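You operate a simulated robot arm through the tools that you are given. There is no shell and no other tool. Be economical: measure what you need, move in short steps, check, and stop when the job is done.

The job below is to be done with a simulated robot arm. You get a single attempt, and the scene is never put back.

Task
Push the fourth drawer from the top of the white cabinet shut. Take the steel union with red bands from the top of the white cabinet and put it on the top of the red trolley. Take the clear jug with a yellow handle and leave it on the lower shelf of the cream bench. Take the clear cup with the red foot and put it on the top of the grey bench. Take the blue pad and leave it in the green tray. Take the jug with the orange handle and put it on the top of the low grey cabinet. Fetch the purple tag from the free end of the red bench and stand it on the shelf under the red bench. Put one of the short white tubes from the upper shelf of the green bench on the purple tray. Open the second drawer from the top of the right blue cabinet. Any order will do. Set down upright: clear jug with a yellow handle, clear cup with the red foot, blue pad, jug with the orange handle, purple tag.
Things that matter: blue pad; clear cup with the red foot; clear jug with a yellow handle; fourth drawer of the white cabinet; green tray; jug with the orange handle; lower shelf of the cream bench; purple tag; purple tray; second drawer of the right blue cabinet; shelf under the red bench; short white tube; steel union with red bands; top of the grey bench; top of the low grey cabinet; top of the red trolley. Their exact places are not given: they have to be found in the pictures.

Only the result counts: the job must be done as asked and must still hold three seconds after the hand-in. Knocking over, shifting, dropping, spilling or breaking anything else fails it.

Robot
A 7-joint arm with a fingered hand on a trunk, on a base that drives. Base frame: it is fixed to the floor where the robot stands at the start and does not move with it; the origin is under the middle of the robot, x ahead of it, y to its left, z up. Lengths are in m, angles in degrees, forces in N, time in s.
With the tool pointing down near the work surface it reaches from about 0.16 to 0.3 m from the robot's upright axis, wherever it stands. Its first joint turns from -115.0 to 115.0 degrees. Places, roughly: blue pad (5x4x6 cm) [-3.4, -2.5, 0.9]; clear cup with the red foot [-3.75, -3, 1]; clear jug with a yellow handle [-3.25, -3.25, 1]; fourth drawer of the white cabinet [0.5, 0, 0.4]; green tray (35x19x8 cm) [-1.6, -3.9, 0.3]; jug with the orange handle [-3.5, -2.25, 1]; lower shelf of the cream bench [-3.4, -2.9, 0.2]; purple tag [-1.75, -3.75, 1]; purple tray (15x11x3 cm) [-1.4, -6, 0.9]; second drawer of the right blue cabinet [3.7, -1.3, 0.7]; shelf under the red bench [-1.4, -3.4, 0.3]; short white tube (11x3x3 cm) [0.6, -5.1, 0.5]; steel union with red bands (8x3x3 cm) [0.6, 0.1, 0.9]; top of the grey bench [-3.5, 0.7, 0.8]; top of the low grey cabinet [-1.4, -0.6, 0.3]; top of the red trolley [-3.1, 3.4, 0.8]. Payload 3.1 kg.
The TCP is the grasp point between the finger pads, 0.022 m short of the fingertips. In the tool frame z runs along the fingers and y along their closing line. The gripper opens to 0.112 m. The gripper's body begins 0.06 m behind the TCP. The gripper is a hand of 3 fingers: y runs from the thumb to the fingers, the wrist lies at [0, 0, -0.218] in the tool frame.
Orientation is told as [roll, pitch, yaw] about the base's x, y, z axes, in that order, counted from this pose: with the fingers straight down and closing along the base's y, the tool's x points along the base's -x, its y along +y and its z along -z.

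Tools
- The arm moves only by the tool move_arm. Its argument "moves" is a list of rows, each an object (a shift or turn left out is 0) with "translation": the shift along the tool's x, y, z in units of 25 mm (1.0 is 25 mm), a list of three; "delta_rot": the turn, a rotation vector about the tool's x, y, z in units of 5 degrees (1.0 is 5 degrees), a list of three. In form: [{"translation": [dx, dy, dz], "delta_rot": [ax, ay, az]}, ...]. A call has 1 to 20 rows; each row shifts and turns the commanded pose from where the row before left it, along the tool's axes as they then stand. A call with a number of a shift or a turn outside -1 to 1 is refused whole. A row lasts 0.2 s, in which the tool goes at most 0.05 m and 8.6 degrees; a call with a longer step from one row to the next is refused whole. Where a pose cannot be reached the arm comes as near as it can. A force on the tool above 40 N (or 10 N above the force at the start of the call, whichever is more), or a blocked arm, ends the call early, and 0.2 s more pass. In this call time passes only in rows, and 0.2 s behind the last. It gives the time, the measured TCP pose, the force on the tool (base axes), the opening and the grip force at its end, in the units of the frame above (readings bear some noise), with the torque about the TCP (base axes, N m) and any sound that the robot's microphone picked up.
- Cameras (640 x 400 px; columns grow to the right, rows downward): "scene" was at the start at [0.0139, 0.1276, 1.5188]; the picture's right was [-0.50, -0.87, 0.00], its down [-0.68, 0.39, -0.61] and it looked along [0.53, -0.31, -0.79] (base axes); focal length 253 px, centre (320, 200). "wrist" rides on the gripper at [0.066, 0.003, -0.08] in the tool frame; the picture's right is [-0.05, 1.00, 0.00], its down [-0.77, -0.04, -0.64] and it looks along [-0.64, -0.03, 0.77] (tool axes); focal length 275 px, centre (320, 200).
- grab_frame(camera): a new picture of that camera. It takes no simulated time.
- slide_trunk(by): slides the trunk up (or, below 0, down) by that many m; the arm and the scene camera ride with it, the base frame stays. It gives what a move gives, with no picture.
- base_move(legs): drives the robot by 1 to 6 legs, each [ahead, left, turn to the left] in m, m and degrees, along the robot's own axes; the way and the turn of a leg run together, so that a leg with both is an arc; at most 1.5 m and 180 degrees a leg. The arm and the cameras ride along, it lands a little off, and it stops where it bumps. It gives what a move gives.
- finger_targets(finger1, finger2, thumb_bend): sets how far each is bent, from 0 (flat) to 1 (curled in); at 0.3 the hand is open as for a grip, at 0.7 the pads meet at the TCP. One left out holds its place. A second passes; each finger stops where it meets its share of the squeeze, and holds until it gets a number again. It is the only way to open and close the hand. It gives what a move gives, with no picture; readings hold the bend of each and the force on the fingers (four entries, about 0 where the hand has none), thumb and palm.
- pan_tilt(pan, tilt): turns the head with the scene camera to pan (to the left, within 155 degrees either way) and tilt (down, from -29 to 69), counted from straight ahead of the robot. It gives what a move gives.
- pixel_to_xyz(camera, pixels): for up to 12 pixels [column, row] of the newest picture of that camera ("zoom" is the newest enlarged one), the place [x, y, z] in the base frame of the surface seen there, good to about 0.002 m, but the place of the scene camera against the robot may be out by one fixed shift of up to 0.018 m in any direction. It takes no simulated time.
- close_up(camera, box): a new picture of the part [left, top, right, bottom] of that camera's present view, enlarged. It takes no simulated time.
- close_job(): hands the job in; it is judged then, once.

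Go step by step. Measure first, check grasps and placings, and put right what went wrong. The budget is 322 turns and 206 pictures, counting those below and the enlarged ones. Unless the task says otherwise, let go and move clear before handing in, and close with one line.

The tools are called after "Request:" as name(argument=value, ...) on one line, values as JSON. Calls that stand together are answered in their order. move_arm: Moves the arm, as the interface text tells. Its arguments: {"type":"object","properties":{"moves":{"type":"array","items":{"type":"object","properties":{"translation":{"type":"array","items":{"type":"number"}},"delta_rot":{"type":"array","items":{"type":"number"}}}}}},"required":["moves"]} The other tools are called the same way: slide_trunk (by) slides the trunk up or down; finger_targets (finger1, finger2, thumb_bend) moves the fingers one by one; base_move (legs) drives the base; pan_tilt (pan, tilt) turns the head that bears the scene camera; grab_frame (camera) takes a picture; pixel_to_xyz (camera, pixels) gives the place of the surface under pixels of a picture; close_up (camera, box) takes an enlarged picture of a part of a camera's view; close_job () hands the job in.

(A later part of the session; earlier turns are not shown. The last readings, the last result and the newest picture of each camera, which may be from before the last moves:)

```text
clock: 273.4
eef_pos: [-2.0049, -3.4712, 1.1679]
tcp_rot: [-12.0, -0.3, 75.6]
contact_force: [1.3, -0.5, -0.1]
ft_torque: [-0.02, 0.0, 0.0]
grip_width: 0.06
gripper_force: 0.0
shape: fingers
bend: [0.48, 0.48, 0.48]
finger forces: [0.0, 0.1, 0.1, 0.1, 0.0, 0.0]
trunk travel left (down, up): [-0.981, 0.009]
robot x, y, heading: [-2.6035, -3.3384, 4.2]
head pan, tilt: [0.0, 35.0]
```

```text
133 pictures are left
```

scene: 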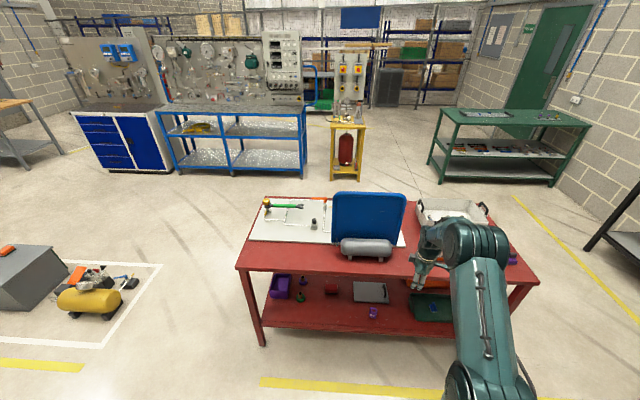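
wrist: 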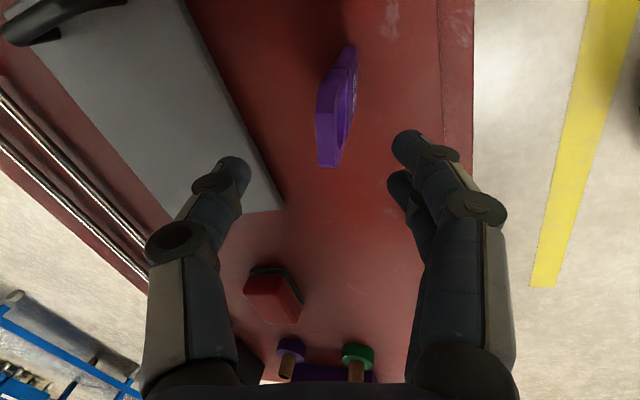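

The tag stands at (373,313). Now I'll straighten the hand and turn to face the cream bench.

Request:
move_arm(moves=[{"delta_rot": [-0.8, 0, 0]}, {"delta_rot": [-0.8, 0, 0]}, {"delta_rot": [-0.8, 0, 0]}])

Request:
base_move(legs=[[0, 0, 175]])

Request:
pan_tilt(pan=-5, tilt=45)

Request:
grab_frame(camera="scene")

```text
clock: 274.2
eef_pos: [-2.0061, -3.4727, 1.1673]
tcp_rot: [0.2, -0.2, 75.7]
contact_force: [0.0, 0.3, -0.2]
ft_torque: [0.01, -0.03, 0.01]
grip_width: 0.0605
gripper_force: 0.0
shape: fingers
bend: [0.48, 0.48, 0.48]
finger forces: [0.0, 0.1, 0.0, 0.0, 0.0, 0.0]
trunk travel left (down, up): [-0.981, 0.009]
robot x, y, heading: [-2.6007, -3.3383, 4.0]
head pan, tilt: [0.0, 35.0]
```

```text
clock: 281.6
eef_pos: [-3.1714, -3.1179, 1.1674]
tcp_rot: [0.1, -0.1, -112.7]
contact_force: [0.0, 0.5, 0.2]
ft_torque: [0.01, -0.01, -0.05]
grip_width: 0.0602
gripper_force: 0.0
shape: fingers
bend: [0.48, 0.48, 0.48]
finger forces: [0.0, 0.0, 0.0, 0.0, 0.1, 0.0]
trunk travel left (down, up): [-0.981, 0.009]
robot x, y, heading: [-2.6022, -3.3346, 175.7]
head pan, tilt: [0.0, 35.0]
```

```text
clock: 282.3
eef_pos: [-3.1721, -3.1169, 1.1669]
tcp_rot: [0.1, -0.2, -112.7]
contact_force: [-0.1, -0.6, -0.3]
ft_torque: [0.01, 0.02, -0.07]
grip_width: 0.0601
gripper_force: 0.0
shape: fingers
bend: [0.48, 0.48, 0.48]
finger forces: [0.0, 0.0, 0.0, 0.0, 0.0, 0.0]
trunk travel left (down, up): [-0.981, 0.009]
robot x, y, heading: [-2.6065, -3.3359, 176.0]
head pan, tilt: [-5.0, 45.0]
```

```text
132 pictures are left
```

scene: 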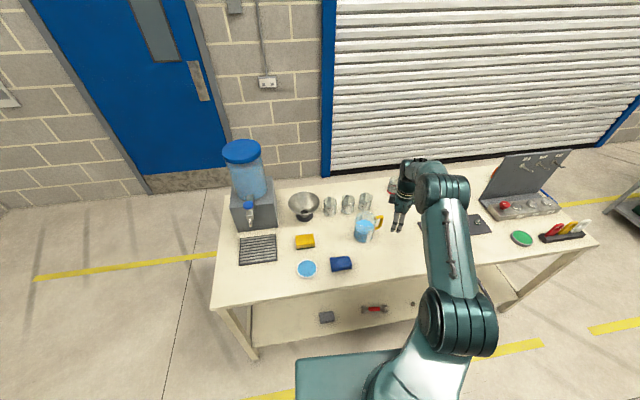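

Request:
grab_frame(camera="wrist")

Request:
close_up(camera="scene", box=[290, 170, 430, 340])

Request:
pixel_to_xyz(camera="scene", pixels=[[365, 230], [355, 232], [372, 234], [364, 241], [376, 222], [380, 217], [340, 300], [300, 320], [345, 330], [440, 300], [365, 220]])

```text
131 pictures are left
```

wrist: 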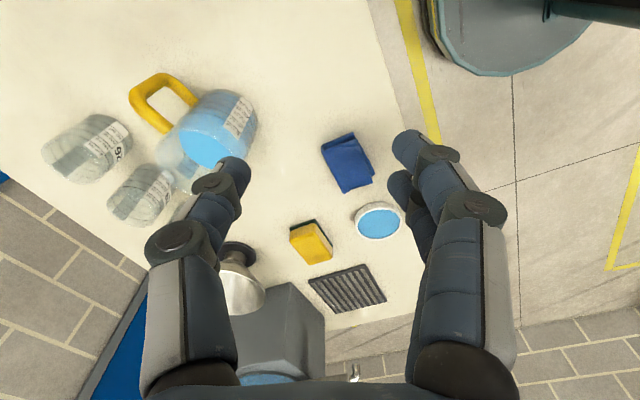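

```text
2.35 times, centred on (360, 255) of scene
```

zoom: 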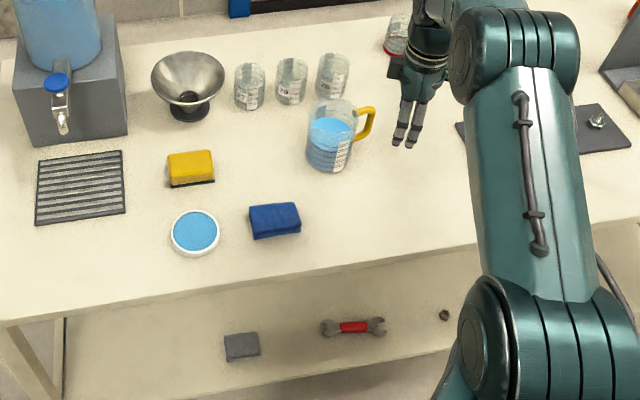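

```text
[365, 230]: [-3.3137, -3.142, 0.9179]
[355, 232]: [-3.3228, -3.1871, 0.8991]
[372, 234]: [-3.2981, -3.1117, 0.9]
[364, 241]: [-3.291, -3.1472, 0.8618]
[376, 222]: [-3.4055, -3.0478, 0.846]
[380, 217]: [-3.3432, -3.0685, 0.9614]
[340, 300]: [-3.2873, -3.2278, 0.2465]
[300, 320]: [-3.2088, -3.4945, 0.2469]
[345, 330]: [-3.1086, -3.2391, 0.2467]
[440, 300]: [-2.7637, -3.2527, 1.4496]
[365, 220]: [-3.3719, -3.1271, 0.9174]
```

Request:
pixel_to_xyz(camera="wrist", pixels=[[240, 115], [205, 145], [220, 95], [250, 130], [180, 140], [190, 120], [150, 80], [138, 100], [165, 80], [190, 160], [185, 115], [210, 95]])

Request:
close_up(camera="wrist", box=[100, 50, 290, 220])

```text
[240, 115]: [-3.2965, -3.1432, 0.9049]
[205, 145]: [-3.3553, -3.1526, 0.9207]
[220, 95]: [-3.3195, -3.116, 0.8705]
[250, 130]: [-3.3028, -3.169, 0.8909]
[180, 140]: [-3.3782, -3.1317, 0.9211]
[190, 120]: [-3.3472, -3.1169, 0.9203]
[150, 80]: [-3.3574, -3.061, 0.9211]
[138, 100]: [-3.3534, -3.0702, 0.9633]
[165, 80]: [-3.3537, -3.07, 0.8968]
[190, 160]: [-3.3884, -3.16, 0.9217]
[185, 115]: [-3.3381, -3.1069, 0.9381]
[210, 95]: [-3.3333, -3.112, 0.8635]
```

```text
2.35 times, centred on (195, 135) of wrist
```

zoom: 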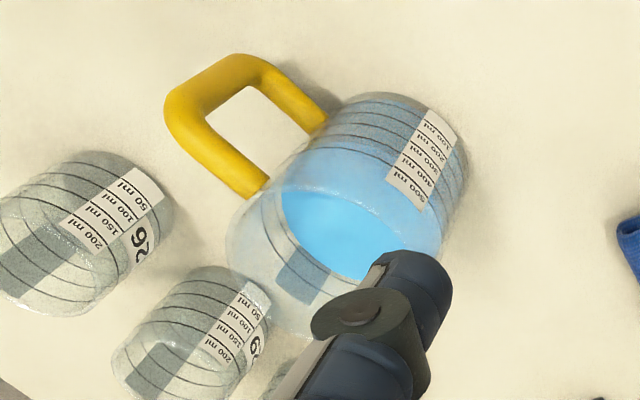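

The jug's body is centred near (−3.345, −3.152) with radius about 0.046, and its handle is on the +y side. I'll open wide, move above it and look again.

Request:
finger_targets(finger1=0.28, finger2=0.28, thumb_bend=0.28)

Request:
base_move(legs=[[0.17, 0.047, 0]])

Request:
grab_frame(camera="wrist")

```text
clock: 283.3
eef_pos: [-3.1724, -3.1169, 1.1687]
tcp_rot: [0.1, -0.2, -112.7]
contact_force: [-0.2, -0.2, 0.0]
ft_torque: [-0.01, 0.0, 0.0]
grip_width: 0.115
gripper_force: 0.1
shape: fingers
bend: [0.28, 0.28, 0.28]
finger forces: [0.0, 0.0, 0.0, 0.0, 0.0, 0.0]
trunk travel left (down, up): [-0.981, 0.009]
robot x, y, heading: [-2.6014, -3.3362, 175.9]
head pan, tilt: [-5.0, 45.0]
```

```text
clock: 284.8
eef_pos: [-3.3403, -3.1487, 1.1674]
tcp_rot: [0.1, -0.2, -112.9]
contact_force: [0.7, -0.6, -0.1]
ft_torque: [-0.01, -0.01, 0.01]
grip_width: 0.1145
gripper_force: 0.0
shape: fingers
bend: [0.28, 0.28, 0.28]
finger forces: [0.0, 0.0, 0.0, 0.1, 0.1, 0.1]
trunk travel left (down, up): [-0.981, 0.009]
robot x, y, heading: [-2.7714, -3.3689, 175.5]
head pan, tilt: [-5.0, 45.0]
```

```text
128 pictures are left
```

wrist: 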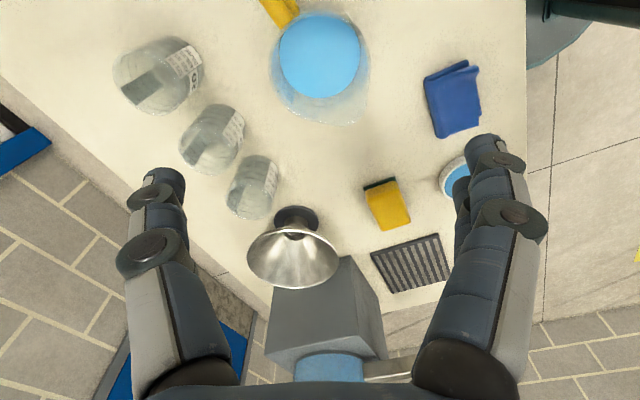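

Request:
pixel_to_xyz(camera="wrist", pixels=[[284, 57], [356, 57], [319, 93], [319, 18], [319, 57], [275, 80], [365, 80], [320, 118], [300, 115], [372, 60], [290, 12], [345, 118]])

Request:
close_up(camera="wrist", box=[240, 0, 400, 140])

```text
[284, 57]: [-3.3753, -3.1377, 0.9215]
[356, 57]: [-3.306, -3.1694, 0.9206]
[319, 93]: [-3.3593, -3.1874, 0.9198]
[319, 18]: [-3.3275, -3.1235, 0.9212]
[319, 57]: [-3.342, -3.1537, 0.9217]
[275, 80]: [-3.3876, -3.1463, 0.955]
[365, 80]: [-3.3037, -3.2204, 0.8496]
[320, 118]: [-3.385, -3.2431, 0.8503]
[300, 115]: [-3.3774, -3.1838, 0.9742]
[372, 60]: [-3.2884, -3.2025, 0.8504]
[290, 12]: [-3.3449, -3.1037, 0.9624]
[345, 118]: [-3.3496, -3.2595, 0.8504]
```

```text
2.86 times, centred on (320, 70) of wrist
```

zoom: 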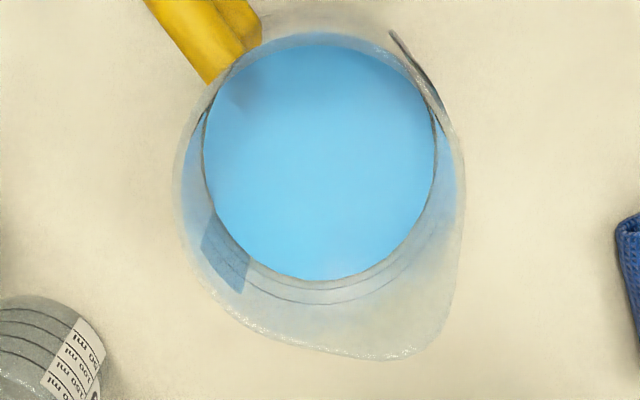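

Request:
move_arm(moves=[{"translation": [-0.25, 0, 0]}])

Request:
slide_trunk(by=-0.14)

Request:
grab_frame(camera="wrist")

```text
clock: 285.2
eef_pos: [-3.3444, -3.1559, 1.1672]
tcp_rot: [0.0, -0.3, -113.0]
contact_force: [0.4, -0.5, -0.7]
ft_torque: [0.02, 0.0, -0.02]
grip_width: 0.1147
gripper_force: 0.0
shape: fingers
bend: [0.28, 0.28, 0.28]
finger forces: [0.1, 0.0, 0.0, 0.0, 0.0, 0.0]
trunk travel left (down, up): [-0.981, 0.009]
robot x, y, heading: [-2.7737, -3.372, 175.6]
head pan, tilt: [-5.0, 45.0]
```

```text
clock: 286.9
eef_pos: [-3.345, -3.156, 1.0269]
tcp_rot: [0.1, -0.3, -112.9]
contact_force: [-0.5, -0.5, -0.1]
ft_torque: [0.0, 0.01, 0.0]
grip_width: 0.115
gripper_force: 0.1
shape: fingers
bend: [0.28, 0.28, 0.28]
finger forces: [0.1, 0.1, 0.0, 0.0, 0.0, 0.1]
trunk travel left (down, up): [-0.841, 0.149]
robot x, y, heading: [-2.7732, -3.3735, 175.8]
head pan, tilt: [-5.0, 45.0]
```

```text
126 pictures are left
```

wrist: 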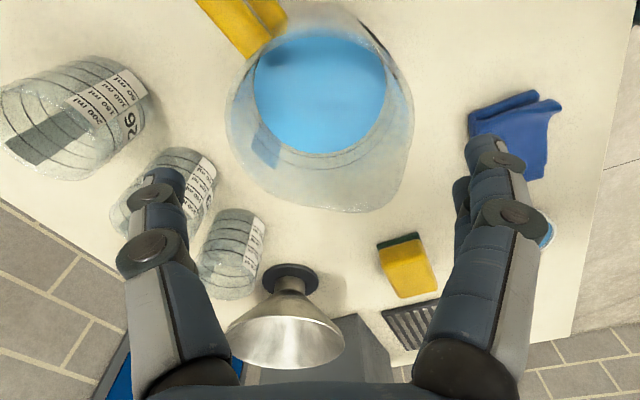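

Centred between the fingers. I'll go down 9 cm.

Request:
move_arm(moves=[{"translation": [0, 0, 0.9]}, {"translation": [0, 0, 0.9]}, {"translation": [0, 0, 0.9]}, {"translation": [0, 0, 0.9]}])

Request:
grab_frame(camera="wrist")

```text
clock: 287.9
eef_pos: [-3.3467, -3.1558, 0.9498]
tcp_rot: [-0.9, -0.3, -112.9]
contact_force: [7.0, -2.4, 26.8]
ft_torque: [0.0, 0.02, 0.01]
grip_width: 0.1266
gripper_force: 17.4
shape: fingers
bend: [0.28, 0.28, 0.28]
finger forces: [11.2, 10.6, 0.0, 0.0, 13.1, 0.0]
trunk travel left (down, up): [-0.841, 0.149]
robot x, y, heading: [-2.7695, -3.3686, 175.5]
head pan, tilt: [-5.0, 45.0]
stopped in row 4: the force on the tool passed its limit at 53 N (the readings are from after the stop); the commanded pose is now the measured one
```

```text
125 pictures are left
```

wrist: 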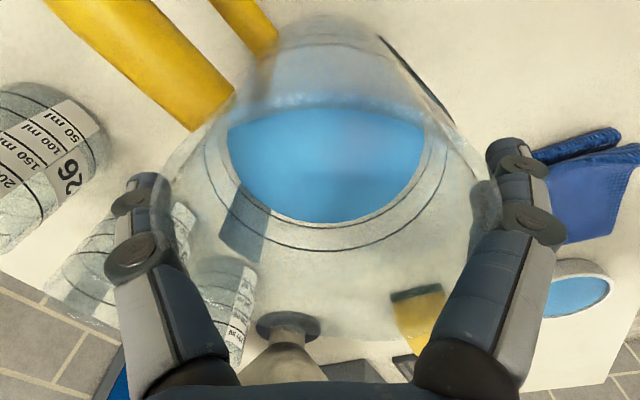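

The fingers wedge around the rim (spread 0.127). I'll rise a bit, open wider, and go down again.

Request:
move_arm(moves=[{"translation": [0, 0, -0.5]}, {"translation": [0, 0, -0.7]}])

Request:
finger_targets(finger1=0.17, finger2=0.17, thumb_bend=0.17)

Request:
grab_frame(camera="wrist")

```text
clock: 288.5
eef_pos: [-3.3485, -3.1542, 0.976]
tcp_rot: [-0.7, -0.3, -113.0]
contact_force: [0.5, -0.3, -0.5]
ft_torque: [0.02, -0.01, 0.03]
grip_width: 0.1157
gripper_force: 0.0
shape: fingers
bend: [0.28, 0.28, 0.28]
finger forces: [0.0, 0.0, 0.0, 0.0, 0.1, 0.1]
trunk travel left (down, up): [-0.841, 0.149]
robot x, y, heading: [-2.7737, -3.3708, 175.8]
head pan, tilt: [-5.0, 45.0]
```

```text
clock: 289.5
eef_pos: [-3.3501, -3.1554, 0.9754]
tcp_rot: [-0.6, -0.2, -112.9]
contact_force: [0.0, 0.0, 0.6]
ft_torque: [-0.01, 0.01, -0.04]
grip_width: 0.1336
gripper_force: 0.0
shape: fingers
bend: [0.17, 0.17, 0.17]
finger forces: [0.0, 0.0, 0.0, 0.0, 0.0, 0.1]
trunk travel left (down, up): [-0.841, 0.149]
robot x, y, heading: [-2.7697, -3.3673, 175.8]
head pan, tilt: [-5.0, 45.0]
```

```text
124 pictures are left
```

wrist: 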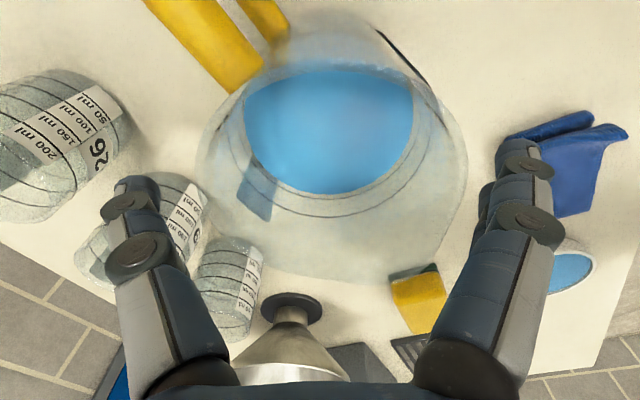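

It opens to 0.134. I'll shift 6 mm to centre and go down to z≈0.937.

Request:
move_arm(moves=[{"translation": [0, 0.25, 0]}, {"translation": [0, 0, 0.6]}, {"translation": [0, 0, 0.5]}, {"translation": [0, 0, 0.4]}])

Request:
finger_targets(finger1=0.6, finger2=0.6, thumb_bend=0.6)

Request:
grab_frame(camera="wrist")

```text
clock: 290.6
eef_pos: [-3.3459, -3.1556, 0.946]
tcp_rot: [-2.0, -0.4, -112.9]
contact_force: [0.3, 0.0, 24.1]
ft_torque: [0.27, 0.58, -0.04]
grip_width: 0.1434
gripper_force: 15.1
shape: fingers
bend: [0.17, 0.17, 0.02]
finger forces: [5.6, 4.3, 0.0, 0.0, 19.7, 0.0]
trunk travel left (down, up): [-0.841, 0.149]
robot x, y, heading: [-2.7733, -3.3737, 175.4]
head pan, tilt: [-5.0, 45.0]
stopped in row 4: the force on the tool passed its limit at 43 N (the readings are from after the stop); the commanded pose is now the measured one
```

```text
clock: 291.2
eef_pos: [-3.3453, -3.1574, 0.9481]
tcp_rot: [-2.0, -0.4, -112.9]
contact_force: [6.6, -1.9, 27.8]
ft_torque: [0.2, 0.4, -0.09]
grip_width: 0.0907
gripper_force: 50.1
shape: fingers
bend: [0.58, 0.57, 0.59]
finger forces: [24.8, 24.2, 0.0, 0.0, 50.2, 0.0]
trunk travel left (down, up): [-0.841, 0.149]
robot x, y, heading: [-2.7772, -3.3704, 175.7]
head pan, tilt: [-5.0, 45.0]
stopped: the force on the tool passed its limit at 43 N (the readings are from after the stop); the commanded pose is now the measured one
```

```text
123 pictures are left
```

wrist: 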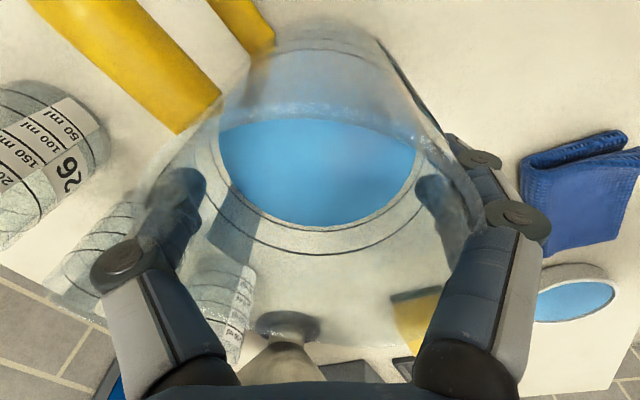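

It grips at 0.091 but with a 50 N squeeze and 28 N downward. I'll ease the squeeze a little, then lift gently.

Request:
finger_targets(finger1=0.55, finger2=0.55, thumb_bend=0.55)

Request:
move_arm(moves=[{"translation": [0, 0, -0.1]}, {"translation": [0, 0, -0.1]}])

```text
clock: 292.2
eef_pos: [-3.3465, -3.1567, 0.9491]
tcp_rot: [-2.3, -0.4, -112.9]
contact_force: [7.8, -2.4, 26.3]
ft_torque: [0.16, 0.4, -0.06]
grip_width: 0.0948
gripper_force: 48.7
shape: fingers
bend: [0.55, 0.55, 0.54]
finger forces: [25.2, 25.3, 0.0, 0.0, 46.9, 0.0]
trunk travel left (down, up): [-0.841, 0.149]
robot x, y, heading: [-2.7764, -3.3719, 175.6]
head pan, tilt: [-5.0, 45.0]
stopped: the force on the tool passed its limit at 40 N (the readings are from after the stop); the commanded pose is now the measured one
```

```text
clock: 292.8
eef_pos: [-3.3483, -3.1559, 0.9498]
tcp_rot: [-1.8, -0.4, -112.8]
contact_force: [3.2, -0.1, 6.9]
ft_torque: [0.08, 0.22, -0.04]
grip_width: 0.0941
gripper_force: 46.5
shape: fingers
bend: [0.55, 0.55, 0.54]
finger forces: [22.2, 22.7, 0.0, 0.1, 48.0, 0.0]
trunk travel left (down, up): [-0.841, 0.149]
robot x, y, heading: [-2.7728, -3.372, 175.7]
head pan, tilt: [-5.0, 45.0]
```

Request:
move_arm(moves=[{"translation": [0, 0, -0.2]}, {"translation": [0, 0, -0.3]}, {"translation": [0, 0, -0.5]}, {"translation": [0, 0, -0.5]}])

Request:
grab_frame(camera="wrist")

Request:
close_up(camera="scene", box=[240, 150, 480, 300])

```text
clock: 293.8
eef_pos: [-3.3479, -3.1564, 0.9848]
tcp_rot: [-1.7, -0.4, -112.9]
contact_force: [-0.3, -0.7, -5.8]
ft_torque: [-0.08, -0.01, 0.01]
grip_width: 0.0923
gripper_force: 46.7
shape: fingers
bend: [0.54, 0.54, 0.53]
finger forces: [20.0, 23.7, 0.1, 0.1, 49.7, 0.0]
trunk travel left (down, up): [-0.841, 0.149]
robot x, y, heading: [-2.7738, -3.3695, 175.5]
head pan, tilt: [-5.0, 45.0]
```

```text
122 pictures are left
```

wrist: 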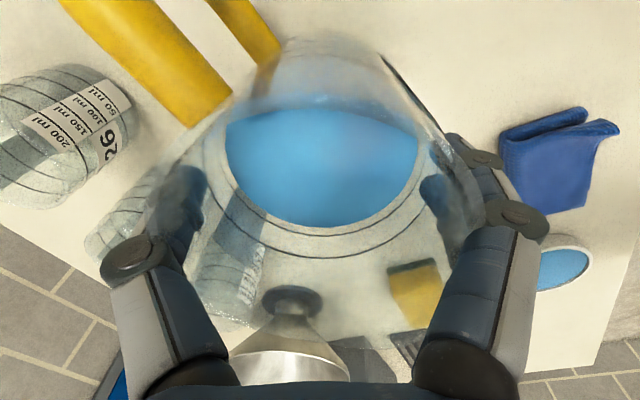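

```text
2.67 times, centred on (360, 225) of scene
```

zoom: 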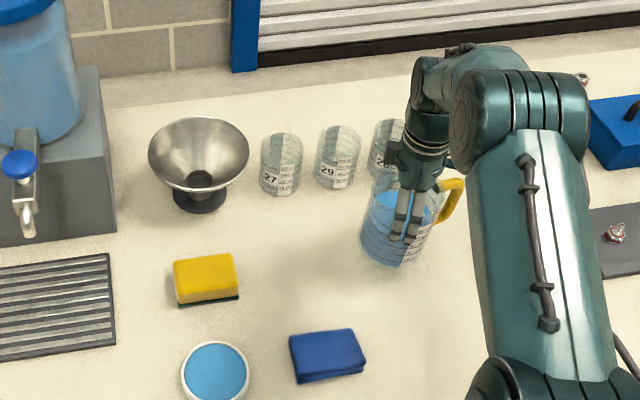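

The jug is lifted and upright. I'll raise it more, back out, shift south and lower to the shelf height.

Request:
slide_trunk(by=0.09)

Request:
base_move(legs=[[-0.43, 0, 0], [0, 0.36, 0]])

Request:
slide_trunk(by=-0.4)

Request:
slide_trunk(by=-0.225)

Request:
pan_tilt(pan=0, tilt=35)

Request:
grab_frame(camera="scene")

```text
clock: 295.1
eef_pos: [-3.3486, -3.157, 1.0752]
tcp_rot: [-1.8, -0.4, -112.8]
contact_force: [-0.5, 0.3, -5.1]
ft_torque: [-0.09, -0.04, -0.02]
grip_width: 0.0919
gripper_force: 46.9
shape: fingers
bend: [0.54, 0.54, 0.53]
finger forces: [19.9, 23.7, 0.1, 0.1, 49.8, 0.0]
trunk travel left (down, up): [-0.931, 0.059]
robot x, y, heading: [-2.777, -3.3722, 175.4]
head pan, tilt: [-5.0, 45.0]
```

```text
clock: 299.5
eef_pos: [-2.9548, -3.5471, 1.0747]
tcp_rot: [-1.7, -0.4, -111.7]
contact_force: [0.7, 0.2, -5.2]
ft_torque: [-0.11, -0.04, -0.03]
grip_width: 0.0912
gripper_force: 46.0
shape: fingers
bend: [0.54, 0.54, 0.53]
finger forces: [19.5, 23.7, 0.1, 0.0, 49.7, 0.0]
trunk travel left (down, up): [-0.931, 0.059]
robot x, y, heading: [-2.377, -3.7483, 176.9]
head pan, tilt: [-5.0, 45.0]
```

```text
clock: 303.3
eef_pos: [-2.955, -3.5493, 0.6761]
tcp_rot: [-1.7, -0.4, -111.7]
contact_force: [-0.8, 0.8, -5.1]
ft_torque: [-0.11, -0.03, 0.02]
grip_width: 0.0907
gripper_force: 46.9
shape: fingers
bend: [0.54, 0.54, 0.53]
finger forces: [19.3, 23.8, 0.1, 0.1, 50.1, 0.1]
trunk travel left (down, up): [-0.531, 0.459]
robot x, y, heading: [-2.3747, -3.7526, 176.7]
head pan, tilt: [-5.0, 45.0]
```

```text
clock: 305.7
eef_pos: [-2.9549, -3.5488, 0.4501]
tcp_rot: [-1.7, -0.4, -111.8]
contact_force: [0.4, 0.0, -4.9]
ft_torque: [-0.08, -0.04, 0.0]
grip_width: 0.0913
gripper_force: 46.6
shape: fingers
bend: [0.54, 0.54, 0.53]
finger forces: [19.1, 23.8, 0.1, 0.0, 50.2, 0.0]
trunk travel left (down, up): [-0.306, 0.684]
robot x, y, heading: [-2.3768, -3.753, 177.0]
head pan, tilt: [-5.0, 45.0]
```

```text
clock: 306.4
eef_pos: [-2.9551, -3.5503, 0.4507]
tcp_rot: [-1.6, -0.4, -111.7]
contact_force: [0.3, -0.3, -4.9]
ft_torque: [-0.06, -0.03, -0.02]
grip_width: 0.0911
gripper_force: 46.5
shape: fingers
bend: [0.54, 0.54, 0.53]
finger forces: [19.1, 23.8, 0.1, 0.2, 50.3, 0.1]
trunk travel left (down, up): [-0.306, 0.684]
robot x, y, heading: [-2.3765, -3.7532, 177.0]
head pan, tilt: [0.0, 35.0]
```

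```text
120 pictures are left
```

scene: 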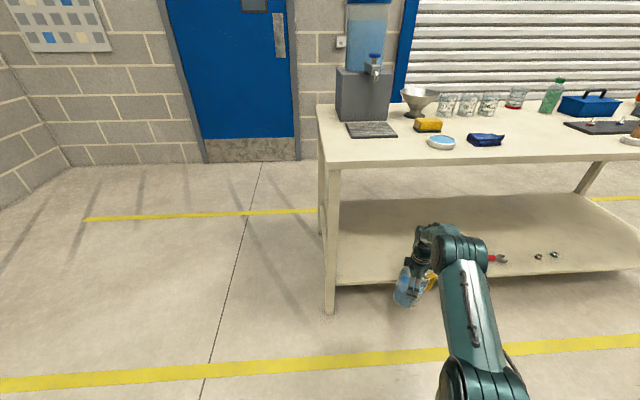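

Request:
pixel_to_xyz(camera="scene", pixels=[[332, 300], [360, 270], [360, 240], [400, 215], [395, 250], [360, 283], [495, 258], [440, 215], [350, 168], [480, 225], [330, 230]])

Request:
close_up(camera="scene", box=[310, 180, 600, 320])

```text
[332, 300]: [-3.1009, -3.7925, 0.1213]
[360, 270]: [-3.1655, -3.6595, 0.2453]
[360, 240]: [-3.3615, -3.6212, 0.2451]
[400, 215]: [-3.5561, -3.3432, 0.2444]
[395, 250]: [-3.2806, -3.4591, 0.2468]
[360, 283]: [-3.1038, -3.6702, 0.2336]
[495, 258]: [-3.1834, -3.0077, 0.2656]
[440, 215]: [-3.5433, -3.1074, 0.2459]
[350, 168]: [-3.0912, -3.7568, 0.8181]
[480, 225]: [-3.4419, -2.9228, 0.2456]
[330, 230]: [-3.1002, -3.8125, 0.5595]
```

```text
2.21 times, centred on (455, 250) of scene
```

zoom: 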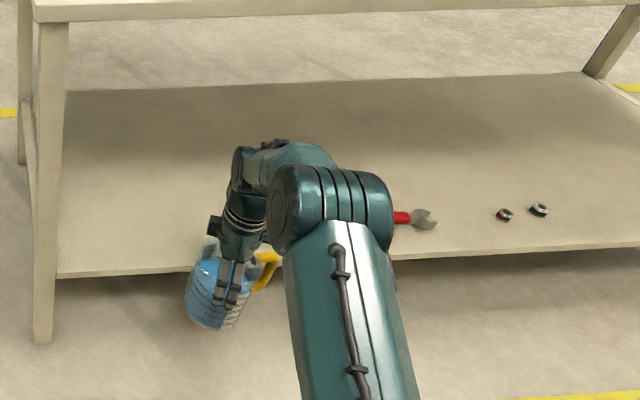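

The shelf's front edge is at x≈−3.10 and its z is 0.246. I'll drive in to place the jug around (−3.26,−3.53).

Request:
base_move(legs=[[0.31, 0, 0]])

Request:
slide_trunk(by=-0.09)

Request:
grab_frame(camera="wrist")

Request:
grab_frame(camera="scene")

```text
clock: 308.5
eef_pos: [-3.257, -3.5271, 0.4348]
tcp_rot: [-0.4, -0.4, -112.1]
contact_force: [0.4, 0.0, -5.5]
ft_torque: [-0.09, -0.01, 0.02]
grip_width: 0.088
gripper_force: 43.9
shape: fingers
bend: [0.51, 0.52, 0.52]
finger forces: [22.3, 20.6, 0.1, 0.1, 44.7, 0.0]
trunk travel left (down, up): [-0.306, 0.684]
robot x, y, heading: [-2.686, -3.7334, 176.2]
head pan, tilt: [0.0, 35.0]
```

```text
clock: 309.8
eef_pos: [-3.2587, -3.5303, 0.3554]
tcp_rot: [-0.8, -0.2, -111.9]
contact_force: [-3.2, -7.9, 26.0]
ft_torque: [0.13, -0.44, -0.08]
grip_width: 0.0882
gripper_force: 44.9
shape: fingers
bend: [0.52, 0.53, 0.52]
finger forces: [22.2, 23.0, 0.1, 0.0, 43.4, 0.1]
trunk travel left (down, up): [-0.216, 0.774]
robot x, y, heading: [-2.6863, -3.7328, 176.3]
head pan, tilt: [0.0, 35.0]
```

```text
118 pictures are left
```

wrist: 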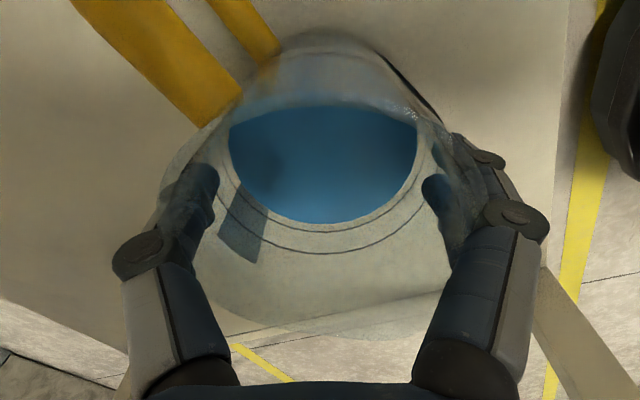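

```text
117 pictures are left
```

scene: 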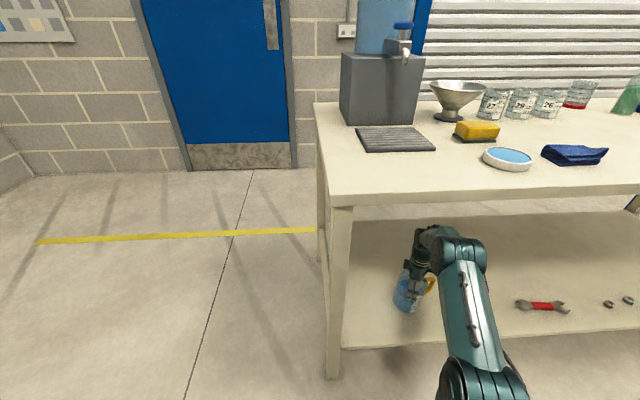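

The jug stands on the shelf (26 N pressing down). I'll ease up a little to unload it and then open.

Request:
move_arm(moves=[{"translation": [0, 0, -0.1]}])

```text
clock: 310.2
eef_pos: [-3.2568, -3.5296, 0.3554]
tcp_rot: [-0.7, -0.3, -112.0]
contact_force: [-4.3, -5.9, 17.7]
ft_torque: [0.11, 0.04, 0.06]
grip_width: 0.088
gripper_force: 42.4
shape: fingers
bend: [0.52, 0.53, 0.52]
finger forces: [19.8, 20.6, 0.0, 0.1, 44.4, 0.0]
trunk travel left (down, up): [-0.216, 0.774]
robot x, y, heading: [-2.6873, -3.7323, 176.4]
head pan, tilt: [0.0, 35.0]
```

Request:
move_arm(moves=[{"translation": [0, 0, -0.12]}])

Request:
close_up(camera="scene", box=[360, 220, 480, 330])

```text
clock: 310.6
eef_pos: [-3.2567, -3.5288, 0.3553]
tcp_rot: [-0.2, -0.2, -112.1]
contact_force: [-1.8, -1.5, 4.8]
ft_torque: [0.13, 0.1, 0.08]
grip_width: 0.0875
gripper_force: 42.3
shape: fingers
bend: [0.52, 0.53, 0.52]
finger forces: [20.5, 19.3, 0.0, 0.0, 44.0, 0.0]
trunk travel left (down, up): [-0.216, 0.774]
robot x, y, heading: [-2.6885, -3.7345, 176.2]
head pan, tilt: [0.0, 35.0]
```

```text
3.64 times, centred on (420, 275) of scene
```

zoom: 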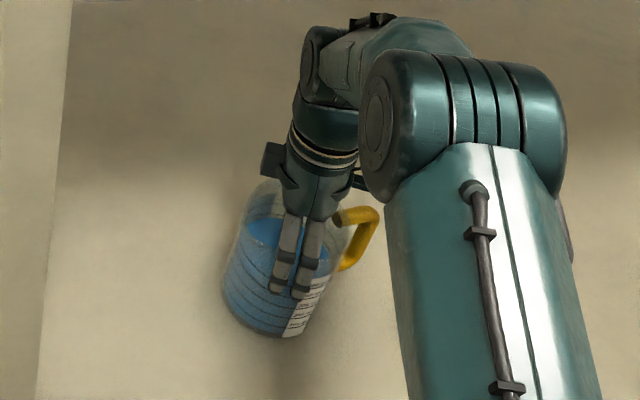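

Request:
finger_targets(finger1=0.4, finger2=0.4, thumb_bend=0.4)

Request:
finger_targets(finger1=0.1, finger2=0.1, thumb_bend=0.1)

Request:
grab_frame(camera="wrist")

```text
clock: 311.6
eef_pos: [-3.258, -3.5297, 0.3578]
tcp_rot: [-0.4, -0.2, -112.1]
contact_force: [0.4, -1.5, 2.9]
ft_torque: [0.07, -0.03, 0.01]
grip_width: 0.1029
gripper_force: 19.5
shape: fingers
bend: [0.39, 0.39, 0.39]
finger forces: [10.2, 9.1, 0.0, 0.0, 19.5, 0.1]
trunk travel left (down, up): [-0.216, 0.774]
robot x, y, heading: [-2.6866, -3.7354, 176.3]
head pan, tilt: [0.0, 35.0]
```

```text
clock: 312.6
eef_pos: [-3.2576, -3.5301, 0.3563]
tcp_rot: [-0.4, -0.3, -112.1]
contact_force: [0.1, 0.5, -0.4]
ft_torque: [-0.02, -0.03, -0.02]
grip_width: 0.1415
gripper_force: 0.1
shape: fingers
bend: [0.1, 0.1, 0.1]
finger forces: [0.0, 0.1, 0.0, 0.1, 0.0, 0.0]
trunk travel left (down, up): [-0.216, 0.774]
robot x, y, heading: [-2.6839, -3.732, 176.5]
head pan, tilt: [0.0, 35.0]
```

```text
115 pictures are left
```

wrist: 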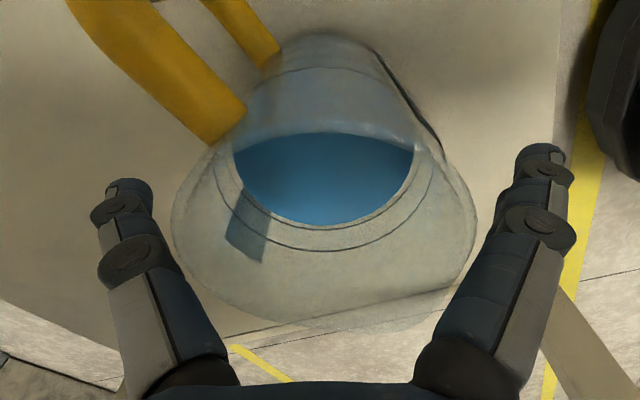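

It's released. I'll raise to z≈0.425 under the bench, then check clearance before I back out.

Request:
move_arm(moves=[{"translation": [0, 0, -0.7]}, {"translation": [0, 0, -0.7]}, {"translation": [0, 0, -0.7]}, {"translation": [0, 0, -0.7]}])

Request:
finger_targets(finger1=0.3, finger2=0.3, thumb_bend=0.3)

Request:
grab_frame(camera="wrist")

Request:
close_up(camera="scene", box=[320, 160, 520, 330])

```text
clock: 313.6
eef_pos: [-3.2575, -3.5284, 0.4269]
tcp_rot: [-0.3, -0.2, -112.0]
contact_force: [0.3, -0.1, 0.1]
ft_torque: [-0.01, -0.01, -0.04]
grip_width: 0.1419
gripper_force: 0.0
shape: fingers
bend: [0.1, 0.1, 0.1]
finger forces: [0.0, 0.0, 0.0, 0.0, 0.0, 0.1]
trunk travel left (down, up): [-0.216, 0.774]
robot x, y, heading: [-2.6864, -3.7341, 176.5]
head pan, tilt: [0.0, 35.0]
```

```text
clock: 314.6
eef_pos: [-3.2555, -3.5284, 0.4279]
tcp_rot: [-0.4, -0.2, -112.1]
contact_force: [0.0, 0.3, 0.2]
ft_torque: [-0.03, -0.01, -0.01]
grip_width: 0.1124
gripper_force: 0.1
shape: fingers
bend: [0.3, 0.3, 0.3]
finger forces: [0.1, 0.1, 0.0, 0.0, 0.0, 0.0]
trunk travel left (down, up): [-0.216, 0.774]
robot x, y, heading: [-2.6879, -3.7336, 176.4]
head pan, tilt: [0.0, 35.0]
```

```text
114 pictures are left
```

wrist: 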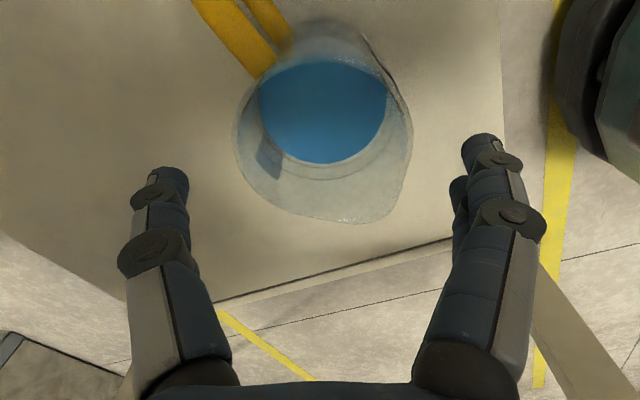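

```text
2.35 times, centred on (420, 245) of scene
```

zoom: 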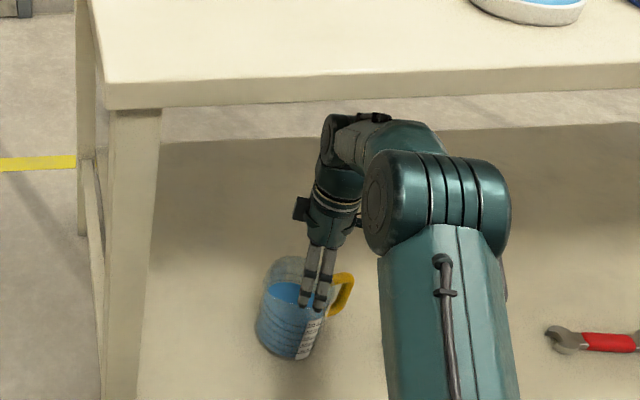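

Request:
base_move(legs=[[-0.35, 0, 0]])

Request:
slide_trunk(by=0.4)

Request:
slide_trunk(by=0.37)

Request:
pan_tilt(pan=-25, tilt=35)

Request:
grab_frame(camera="scene")

```text
clock: 316.9
eef_pos: [-2.9016, -3.5535, 0.4271]
tcp_rot: [-0.3, -0.2, -111.6]
contact_force: [-0.3, -0.1, 0.0]
ft_torque: [0.02, -0.01, 0.02]
grip_width: 0.1123
gripper_force: 0.0
shape: fingers
bend: [0.3, 0.3, 0.3]
finger forces: [0.0, 0.0, 0.0, 0.0, 0.1, 0.1]
trunk travel left (down, up): [-0.216, 0.774]
robot x, y, heading: [-2.3248, -3.7578, 177.0]
head pan, tilt: [0.0, 35.0]
```

```text
clock: 320.7
eef_pos: [-2.9019, -3.5543, 0.8268]
tcp_rot: [-0.4, -0.1, -111.4]
contact_force: [-0.1, -0.1, -0.5]
ft_torque: [-0.01, 0.0, 0.03]
grip_width: 0.1123
gripper_force: 0.0
shape: fingers
bend: [0.3, 0.3, 0.3]
finger forces: [0.1, 0.0, 0.0, 0.1, 0.0, 0.0]
trunk travel left (down, up): [-0.616, 0.374]
robot x, y, heading: [-2.3291, -3.7572, 176.9]
head pan, tilt: [0.0, 35.0]
```

```text
clock: 324.3
eef_pos: [-2.9021, -3.5534, 1.1989]
tcp_rot: [-0.5, -0.2, -111.5]
contact_force: [1.9, 0.8, 0.7]
ft_torque: [0.0, 0.0, 0.02]
grip_width: 0.1121
gripper_force: 0.1
shape: fingers
bend: [0.3, 0.3, 0.3]
finger forces: [0.0, 0.1, 0.0, 0.0, 0.0, 0.0]
trunk travel left (down, up): [-0.986, 0.004]
robot x, y, heading: [-2.3307, -3.7538, 177.0]
head pan, tilt: [0.0, 35.0]
```

```text
clock: 325.2
eef_pos: [-2.9002, -3.5533, 1.1969]
tcp_rot: [-0.5, -0.3, -111.4]
contact_force: [0.2, 0.5, -0.5]
ft_torque: [-0.01, 0.0, -0.02]
grip_width: 0.1124
gripper_force: 0.0
shape: fingers
bend: [0.3, 0.3, 0.3]
finger forces: [0.0, 0.1, 0.1, 0.1, 0.1, 0.1]
trunk travel left (down, up): [-0.986, 0.004]
robot x, y, heading: [-2.3281, -3.7525, 176.7]
head pan, tilt: [-25.0, 35.0]
```

```text
112 pictures are left
```

scene: 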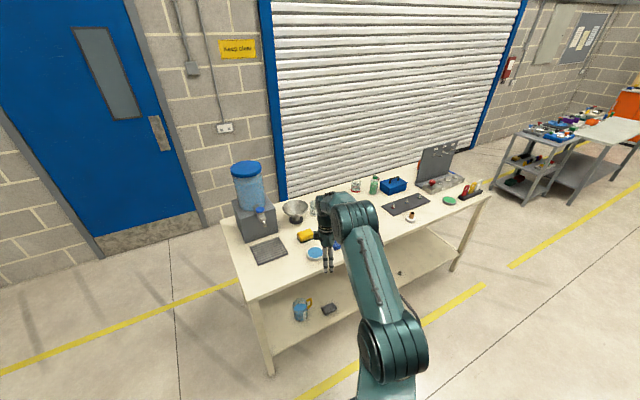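

The yellow jug is on the lower shelf. Next is the red-foot cup. I'll rotate the hand back to close along y, tilt it forward, and drive up to it.

Request:
move_arm(moves=[{"delta_rot": [0, 0, 1]}, {"delta_rot": [0, 0, 1]}, {"delta_rot": [0, 0, 1]}, {"delta_rot": [0, 0, 1]}, {"delta_rot": [0, 0, 1]}, {"delta_rot": [0, 0, 1]}, {"delta_rot": [0, 0, 1]}, {"delta_rot": [0, 0, 1]}, {"delta_rot": [0, 0, 1]}, {"delta_rot": [0, 0, 1]}, {"delta_rot": [0, 0, 1]}, {"delta_rot": [0, 0, 1]}, {"delta_rot": [0, 0, 1]}, {"delta_rot": [0, 0, 1]}, {"delta_rot": [0, 0, 0.3]}])

Request:
base_move(legs=[[0, -0.7, 0], [0.3, 0, 3]])

Request:
move_arm(moves=[{"delta_rot": [0, -1, 0]}, {"delta_rot": [0, -1, 0]}, {"delta_rot": [0, -1, 0]}, {"delta_rot": [0, -1, 0]}, {"delta_rot": [0, -1, 0]}, {"delta_rot": [0, -1, 0]}, {"delta_rot": [0, -1, 0]}, {"delta_rot": [0, -1, 0]}, {"delta_rot": [0, -1, 0]}])

Request:
grab_frame(camera="wrist")

```text
clock: 328.4
eef_pos: [-2.9021, -3.5534, 1.1982]
tcp_rot: [0.2, -0.5, 176.9]
contact_force: [-0.1, 0.3, -0.3]
ft_torque: [-0.02, -0.02, -0.06]
grip_width: 0.1125
gripper_force: 0.0
shape: fingers
bend: [0.3, 0.3, 0.3]
finger forces: [0.1, 0.1, 0.0, 0.0, 0.0, 0.0]
trunk travel left (down, up): [-0.986, 0.004]
robot x, y, heading: [-2.3309, -3.7504, 177.0]
head pan, tilt: [-25.0, 35.0]
```

```text
clock: 333.9
eef_pos: [-3.1542, -2.8521, 1.1978]
tcp_rot: [0.1, -0.6, 179.0]
contact_force: [-0.4, 0.4, 1.2]
ft_torque: [-0.02, -0.02, 0.02]
grip_width: 0.1126
gripper_force: 0.1
shape: fingers
bend: [0.3, 0.3, 0.3]
finger forces: [0.0, 0.0, 0.0, 0.0, 0.0, 0.1]
trunk travel left (down, up): [-0.986, 0.004]
robot x, y, heading: [-2.5762, -3.0288, 179.3]
head pan, tilt: [-25.0, 35.0]
```

```text
clock: 335.9
eef_pos: [-3.1537, -2.8537, 1.2]
tcp_rot: [0.1, -45.7, 179.1]
contact_force: [0.4, -0.2, 0.8]
ft_torque: [-0.01, -0.01, 0.02]
grip_width: 0.1122
gripper_force: 0.1
shape: fingers
bend: [0.3, 0.3, 0.3]
finger forces: [0.0, 0.0, 0.0, 0.0, 0.0, 0.0]
trunk travel left (down, up): [-0.986, 0.004]
robot x, y, heading: [-2.5746, -3.0291, 179.4]
head pan, tilt: [-25.0, 35.0]
```

```text
111 pictures are left
```

wrist: 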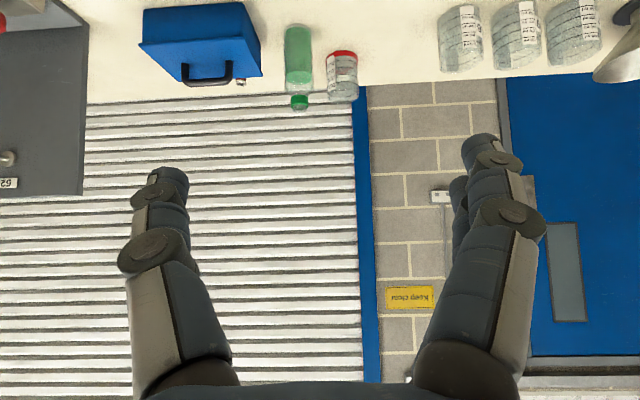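

Request:
close_up(camera="wrist", box=[230, 0, 410, 115])

Request:
pixel_to_xyz(camera="wrist", pixels=[[341, 75], [330, 75], [355, 75], [341, 53], [341, 96], [298, 55], [311, 60], [287, 60], [299, 102], [370, 40], [334, 100], [448, 40]])

```text
3.48 times, centred on (320, 58) of wrist
```

zoom: 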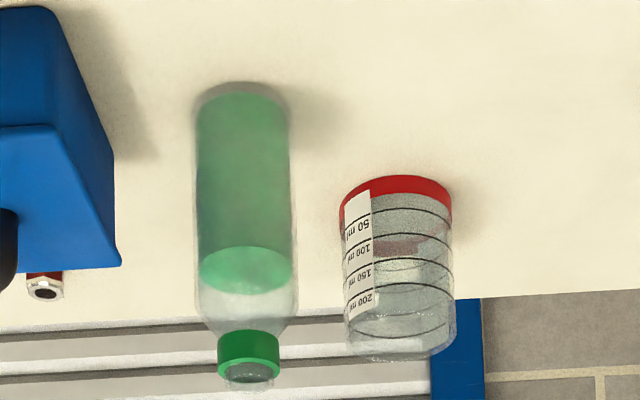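

```text
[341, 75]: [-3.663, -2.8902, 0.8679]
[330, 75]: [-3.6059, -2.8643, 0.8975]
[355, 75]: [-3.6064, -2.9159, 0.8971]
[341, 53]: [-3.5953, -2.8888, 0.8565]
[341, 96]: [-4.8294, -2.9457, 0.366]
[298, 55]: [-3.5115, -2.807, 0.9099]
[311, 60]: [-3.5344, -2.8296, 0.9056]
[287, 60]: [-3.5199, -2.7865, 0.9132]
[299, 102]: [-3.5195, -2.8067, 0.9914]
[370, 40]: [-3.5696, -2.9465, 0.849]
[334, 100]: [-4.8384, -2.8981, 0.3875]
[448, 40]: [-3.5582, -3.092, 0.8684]
```

The cup's centre is about (−3.628, −2.889), radius 0.035. The green bottle stands NE of it, so I'll approach with the hand yawed ~30° (pointing NW) and tilted ~60°, then test the reach.

Request:
move_arm(moves=[{"delta_rot": [0.713, 0, 0.701]}, {"delta_rot": [0.713, 0, 0.701]}, {"delta_rot": [0.713, 0, 0.701]}, {"delta_rot": [0.713, 0, 0.701]}, {"delta_rot": [0.713, 0, 0.701]}, {"delta_rot": [0.713, 0, 0.701]}, {"delta_rot": [0, -1, 0]}, {"delta_rot": [0, -1, 0]}, {"delta_rot": [0, -1, 0]}])

Request:
move_arm(moves=[{"translation": [0, 1, 0]}, {"translation": [0, 1, 0]}, {"translation": [0, 1, 0]}, {"translation": [0, 1, 0]}, {"translation": [0, 1, 0]}, {"translation": [0, 1, 0]}, {"translation": [0, 1, 0]}])

Request:
grab_frame(camera="wrist")

```text
clock: 337.9
eef_pos: [-3.1568, -2.8523, 1.1969]
tcp_rot: [0.1, -60.5, 149.0]
contact_force: [-0.1, 0.1, 0.7]
ft_torque: [0.01, 0.01, 0.02]
grip_width: 0.1123
gripper_force: 0.0
shape: fingers
bend: [0.3, 0.3, 0.3]
finger forces: [0.0, 0.0, 0.0, 0.0, 0.0, 0.0]
trunk travel left (down, up): [-0.986, 0.004]
robot x, y, heading: [-2.5768, -3.0298, 179.3]
head pan, tilt: [-25.0, 35.0]
```

```text
clock: 339.5
eef_pos: [-3.2453, -3.0031, 1.1991]
tcp_rot: [-0.1, -60.5, 149.2]
contact_force: [-1.2, -0.2, -0.2]
ft_torque: [0.01, -0.01, -0.03]
grip_width: 0.1121
gripper_force: 0.0
shape: fingers
bend: [0.3, 0.3, 0.3]
finger forces: [0.1, 0.0, 0.0, 0.0, 0.0, 0.1]
trunk travel left (down, up): [-0.986, 0.004]
robot x, y, heading: [-2.5708, -3.029, 178.9]
head pan, tilt: [-25.0, 35.0]
```

```text
109 pictures are left
```

wrist: 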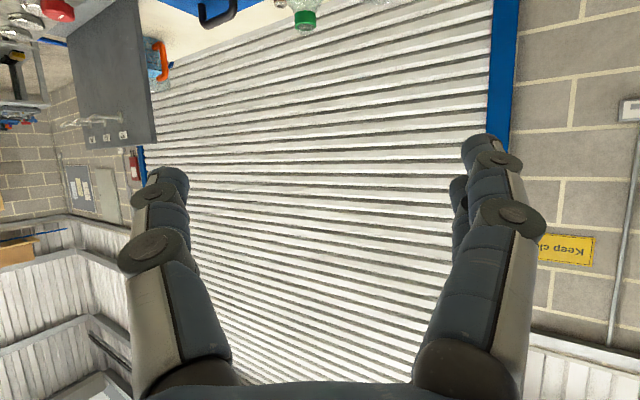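

The pose is reachable. I'll extend the arm forward 0.125 m to test the reach limit.

Request:
move_arm(moves=[{"translation": [-0.422, 0.5, 0.746]}, {"translation": [-0.422, 0.5, 0.746]}, {"translation": [-0.422, 0.5, 0.746]}, {"translation": [-0.422, 0.5, 0.746]}, {"translation": [-0.422, 0.5, 0.746]}])

```text
clock: 340.7
eef_pos: [-3.3701, -3.0022, 1.1963]
tcp_rot: [0.1, -60.3, 149.1]
contact_force: [-0.8, 0.0, -0.2]
ft_torque: [0.03, 0.01, 0.03]
grip_width: 0.1125
gripper_force: 0.0
shape: fingers
bend: [0.3, 0.3, 0.3]
finger forces: [0.1, 0.0, 0.1, 0.0, 0.1, 0.1]
trunk travel left (down, up): [-0.986, 0.004]
robot x, y, heading: [-2.5773, -3.0336, 179.3]
head pan, tilt: [-25.0, 35.0]
```

The reach is fine at 0.79. I'll place the hand SE of the cup and lower.

Request:
base_move(legs=[[0.147, -0.047, 0]])

Request:
slide_trunk(by=-0.25)

Request:
grab_frame(camera="wrist")

```text
clock: 342.1
eef_pos: [-3.5169, -2.9542, 1.1997]
tcp_rot: [0.2, -60.5, 149.0]
contact_force: [-0.1, 0.2, -0.9]
ft_torque: [0.02, 0.0, 0.01]
grip_width: 0.1123
gripper_force: 0.0
shape: fingers
bend: [0.3, 0.3, 0.3]
finger forces: [0.0, 0.0, 0.1, 0.1, 0.1, 0.1]
trunk travel left (down, up): [-0.986, 0.004]
robot x, y, heading: [-2.7254, -2.9813, 179.0]
head pan, tilt: [-25.0, 35.0]
```

```text
clock: 344.7
eef_pos: [-3.5186, -2.9532, 0.9486]
tcp_rot: [0.1, -60.4, 149.1]
contact_force: [-0.7, -0.6, -0.9]
ft_torque: [0.03, -0.02, 0.02]
grip_width: 0.1121
gripper_force: 0.0
shape: fingers
bend: [0.3, 0.3, 0.3]
finger forces: [0.1, 0.1, 0.0, 0.0, 0.0, 0.0]
trunk travel left (down, up): [-0.736, 0.254]
robot x, y, heading: [-2.7286, -2.9823, 179.3]
head pan, tilt: [-25.0, 35.0]
```

```text
108 pictures are left
```

wrist: 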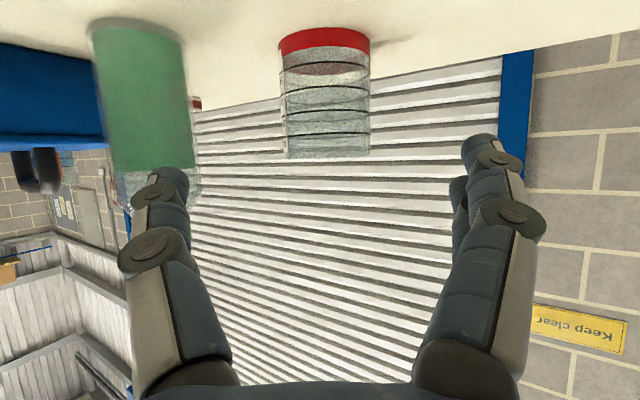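

Request:
pixel_to_xyz(camera="wrist", pixels=[[325, 43], [285, 45], [368, 45], [283, 120], [368, 120], [325, 60], [300, 153], [345, 153], [180, 60], [190, 110]])

```text
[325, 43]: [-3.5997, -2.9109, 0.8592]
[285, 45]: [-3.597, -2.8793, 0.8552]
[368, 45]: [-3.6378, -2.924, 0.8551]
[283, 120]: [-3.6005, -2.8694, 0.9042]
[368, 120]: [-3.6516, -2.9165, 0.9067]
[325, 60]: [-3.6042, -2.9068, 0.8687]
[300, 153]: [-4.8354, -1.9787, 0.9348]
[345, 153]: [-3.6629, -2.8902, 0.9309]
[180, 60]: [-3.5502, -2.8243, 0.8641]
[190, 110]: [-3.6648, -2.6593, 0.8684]
```

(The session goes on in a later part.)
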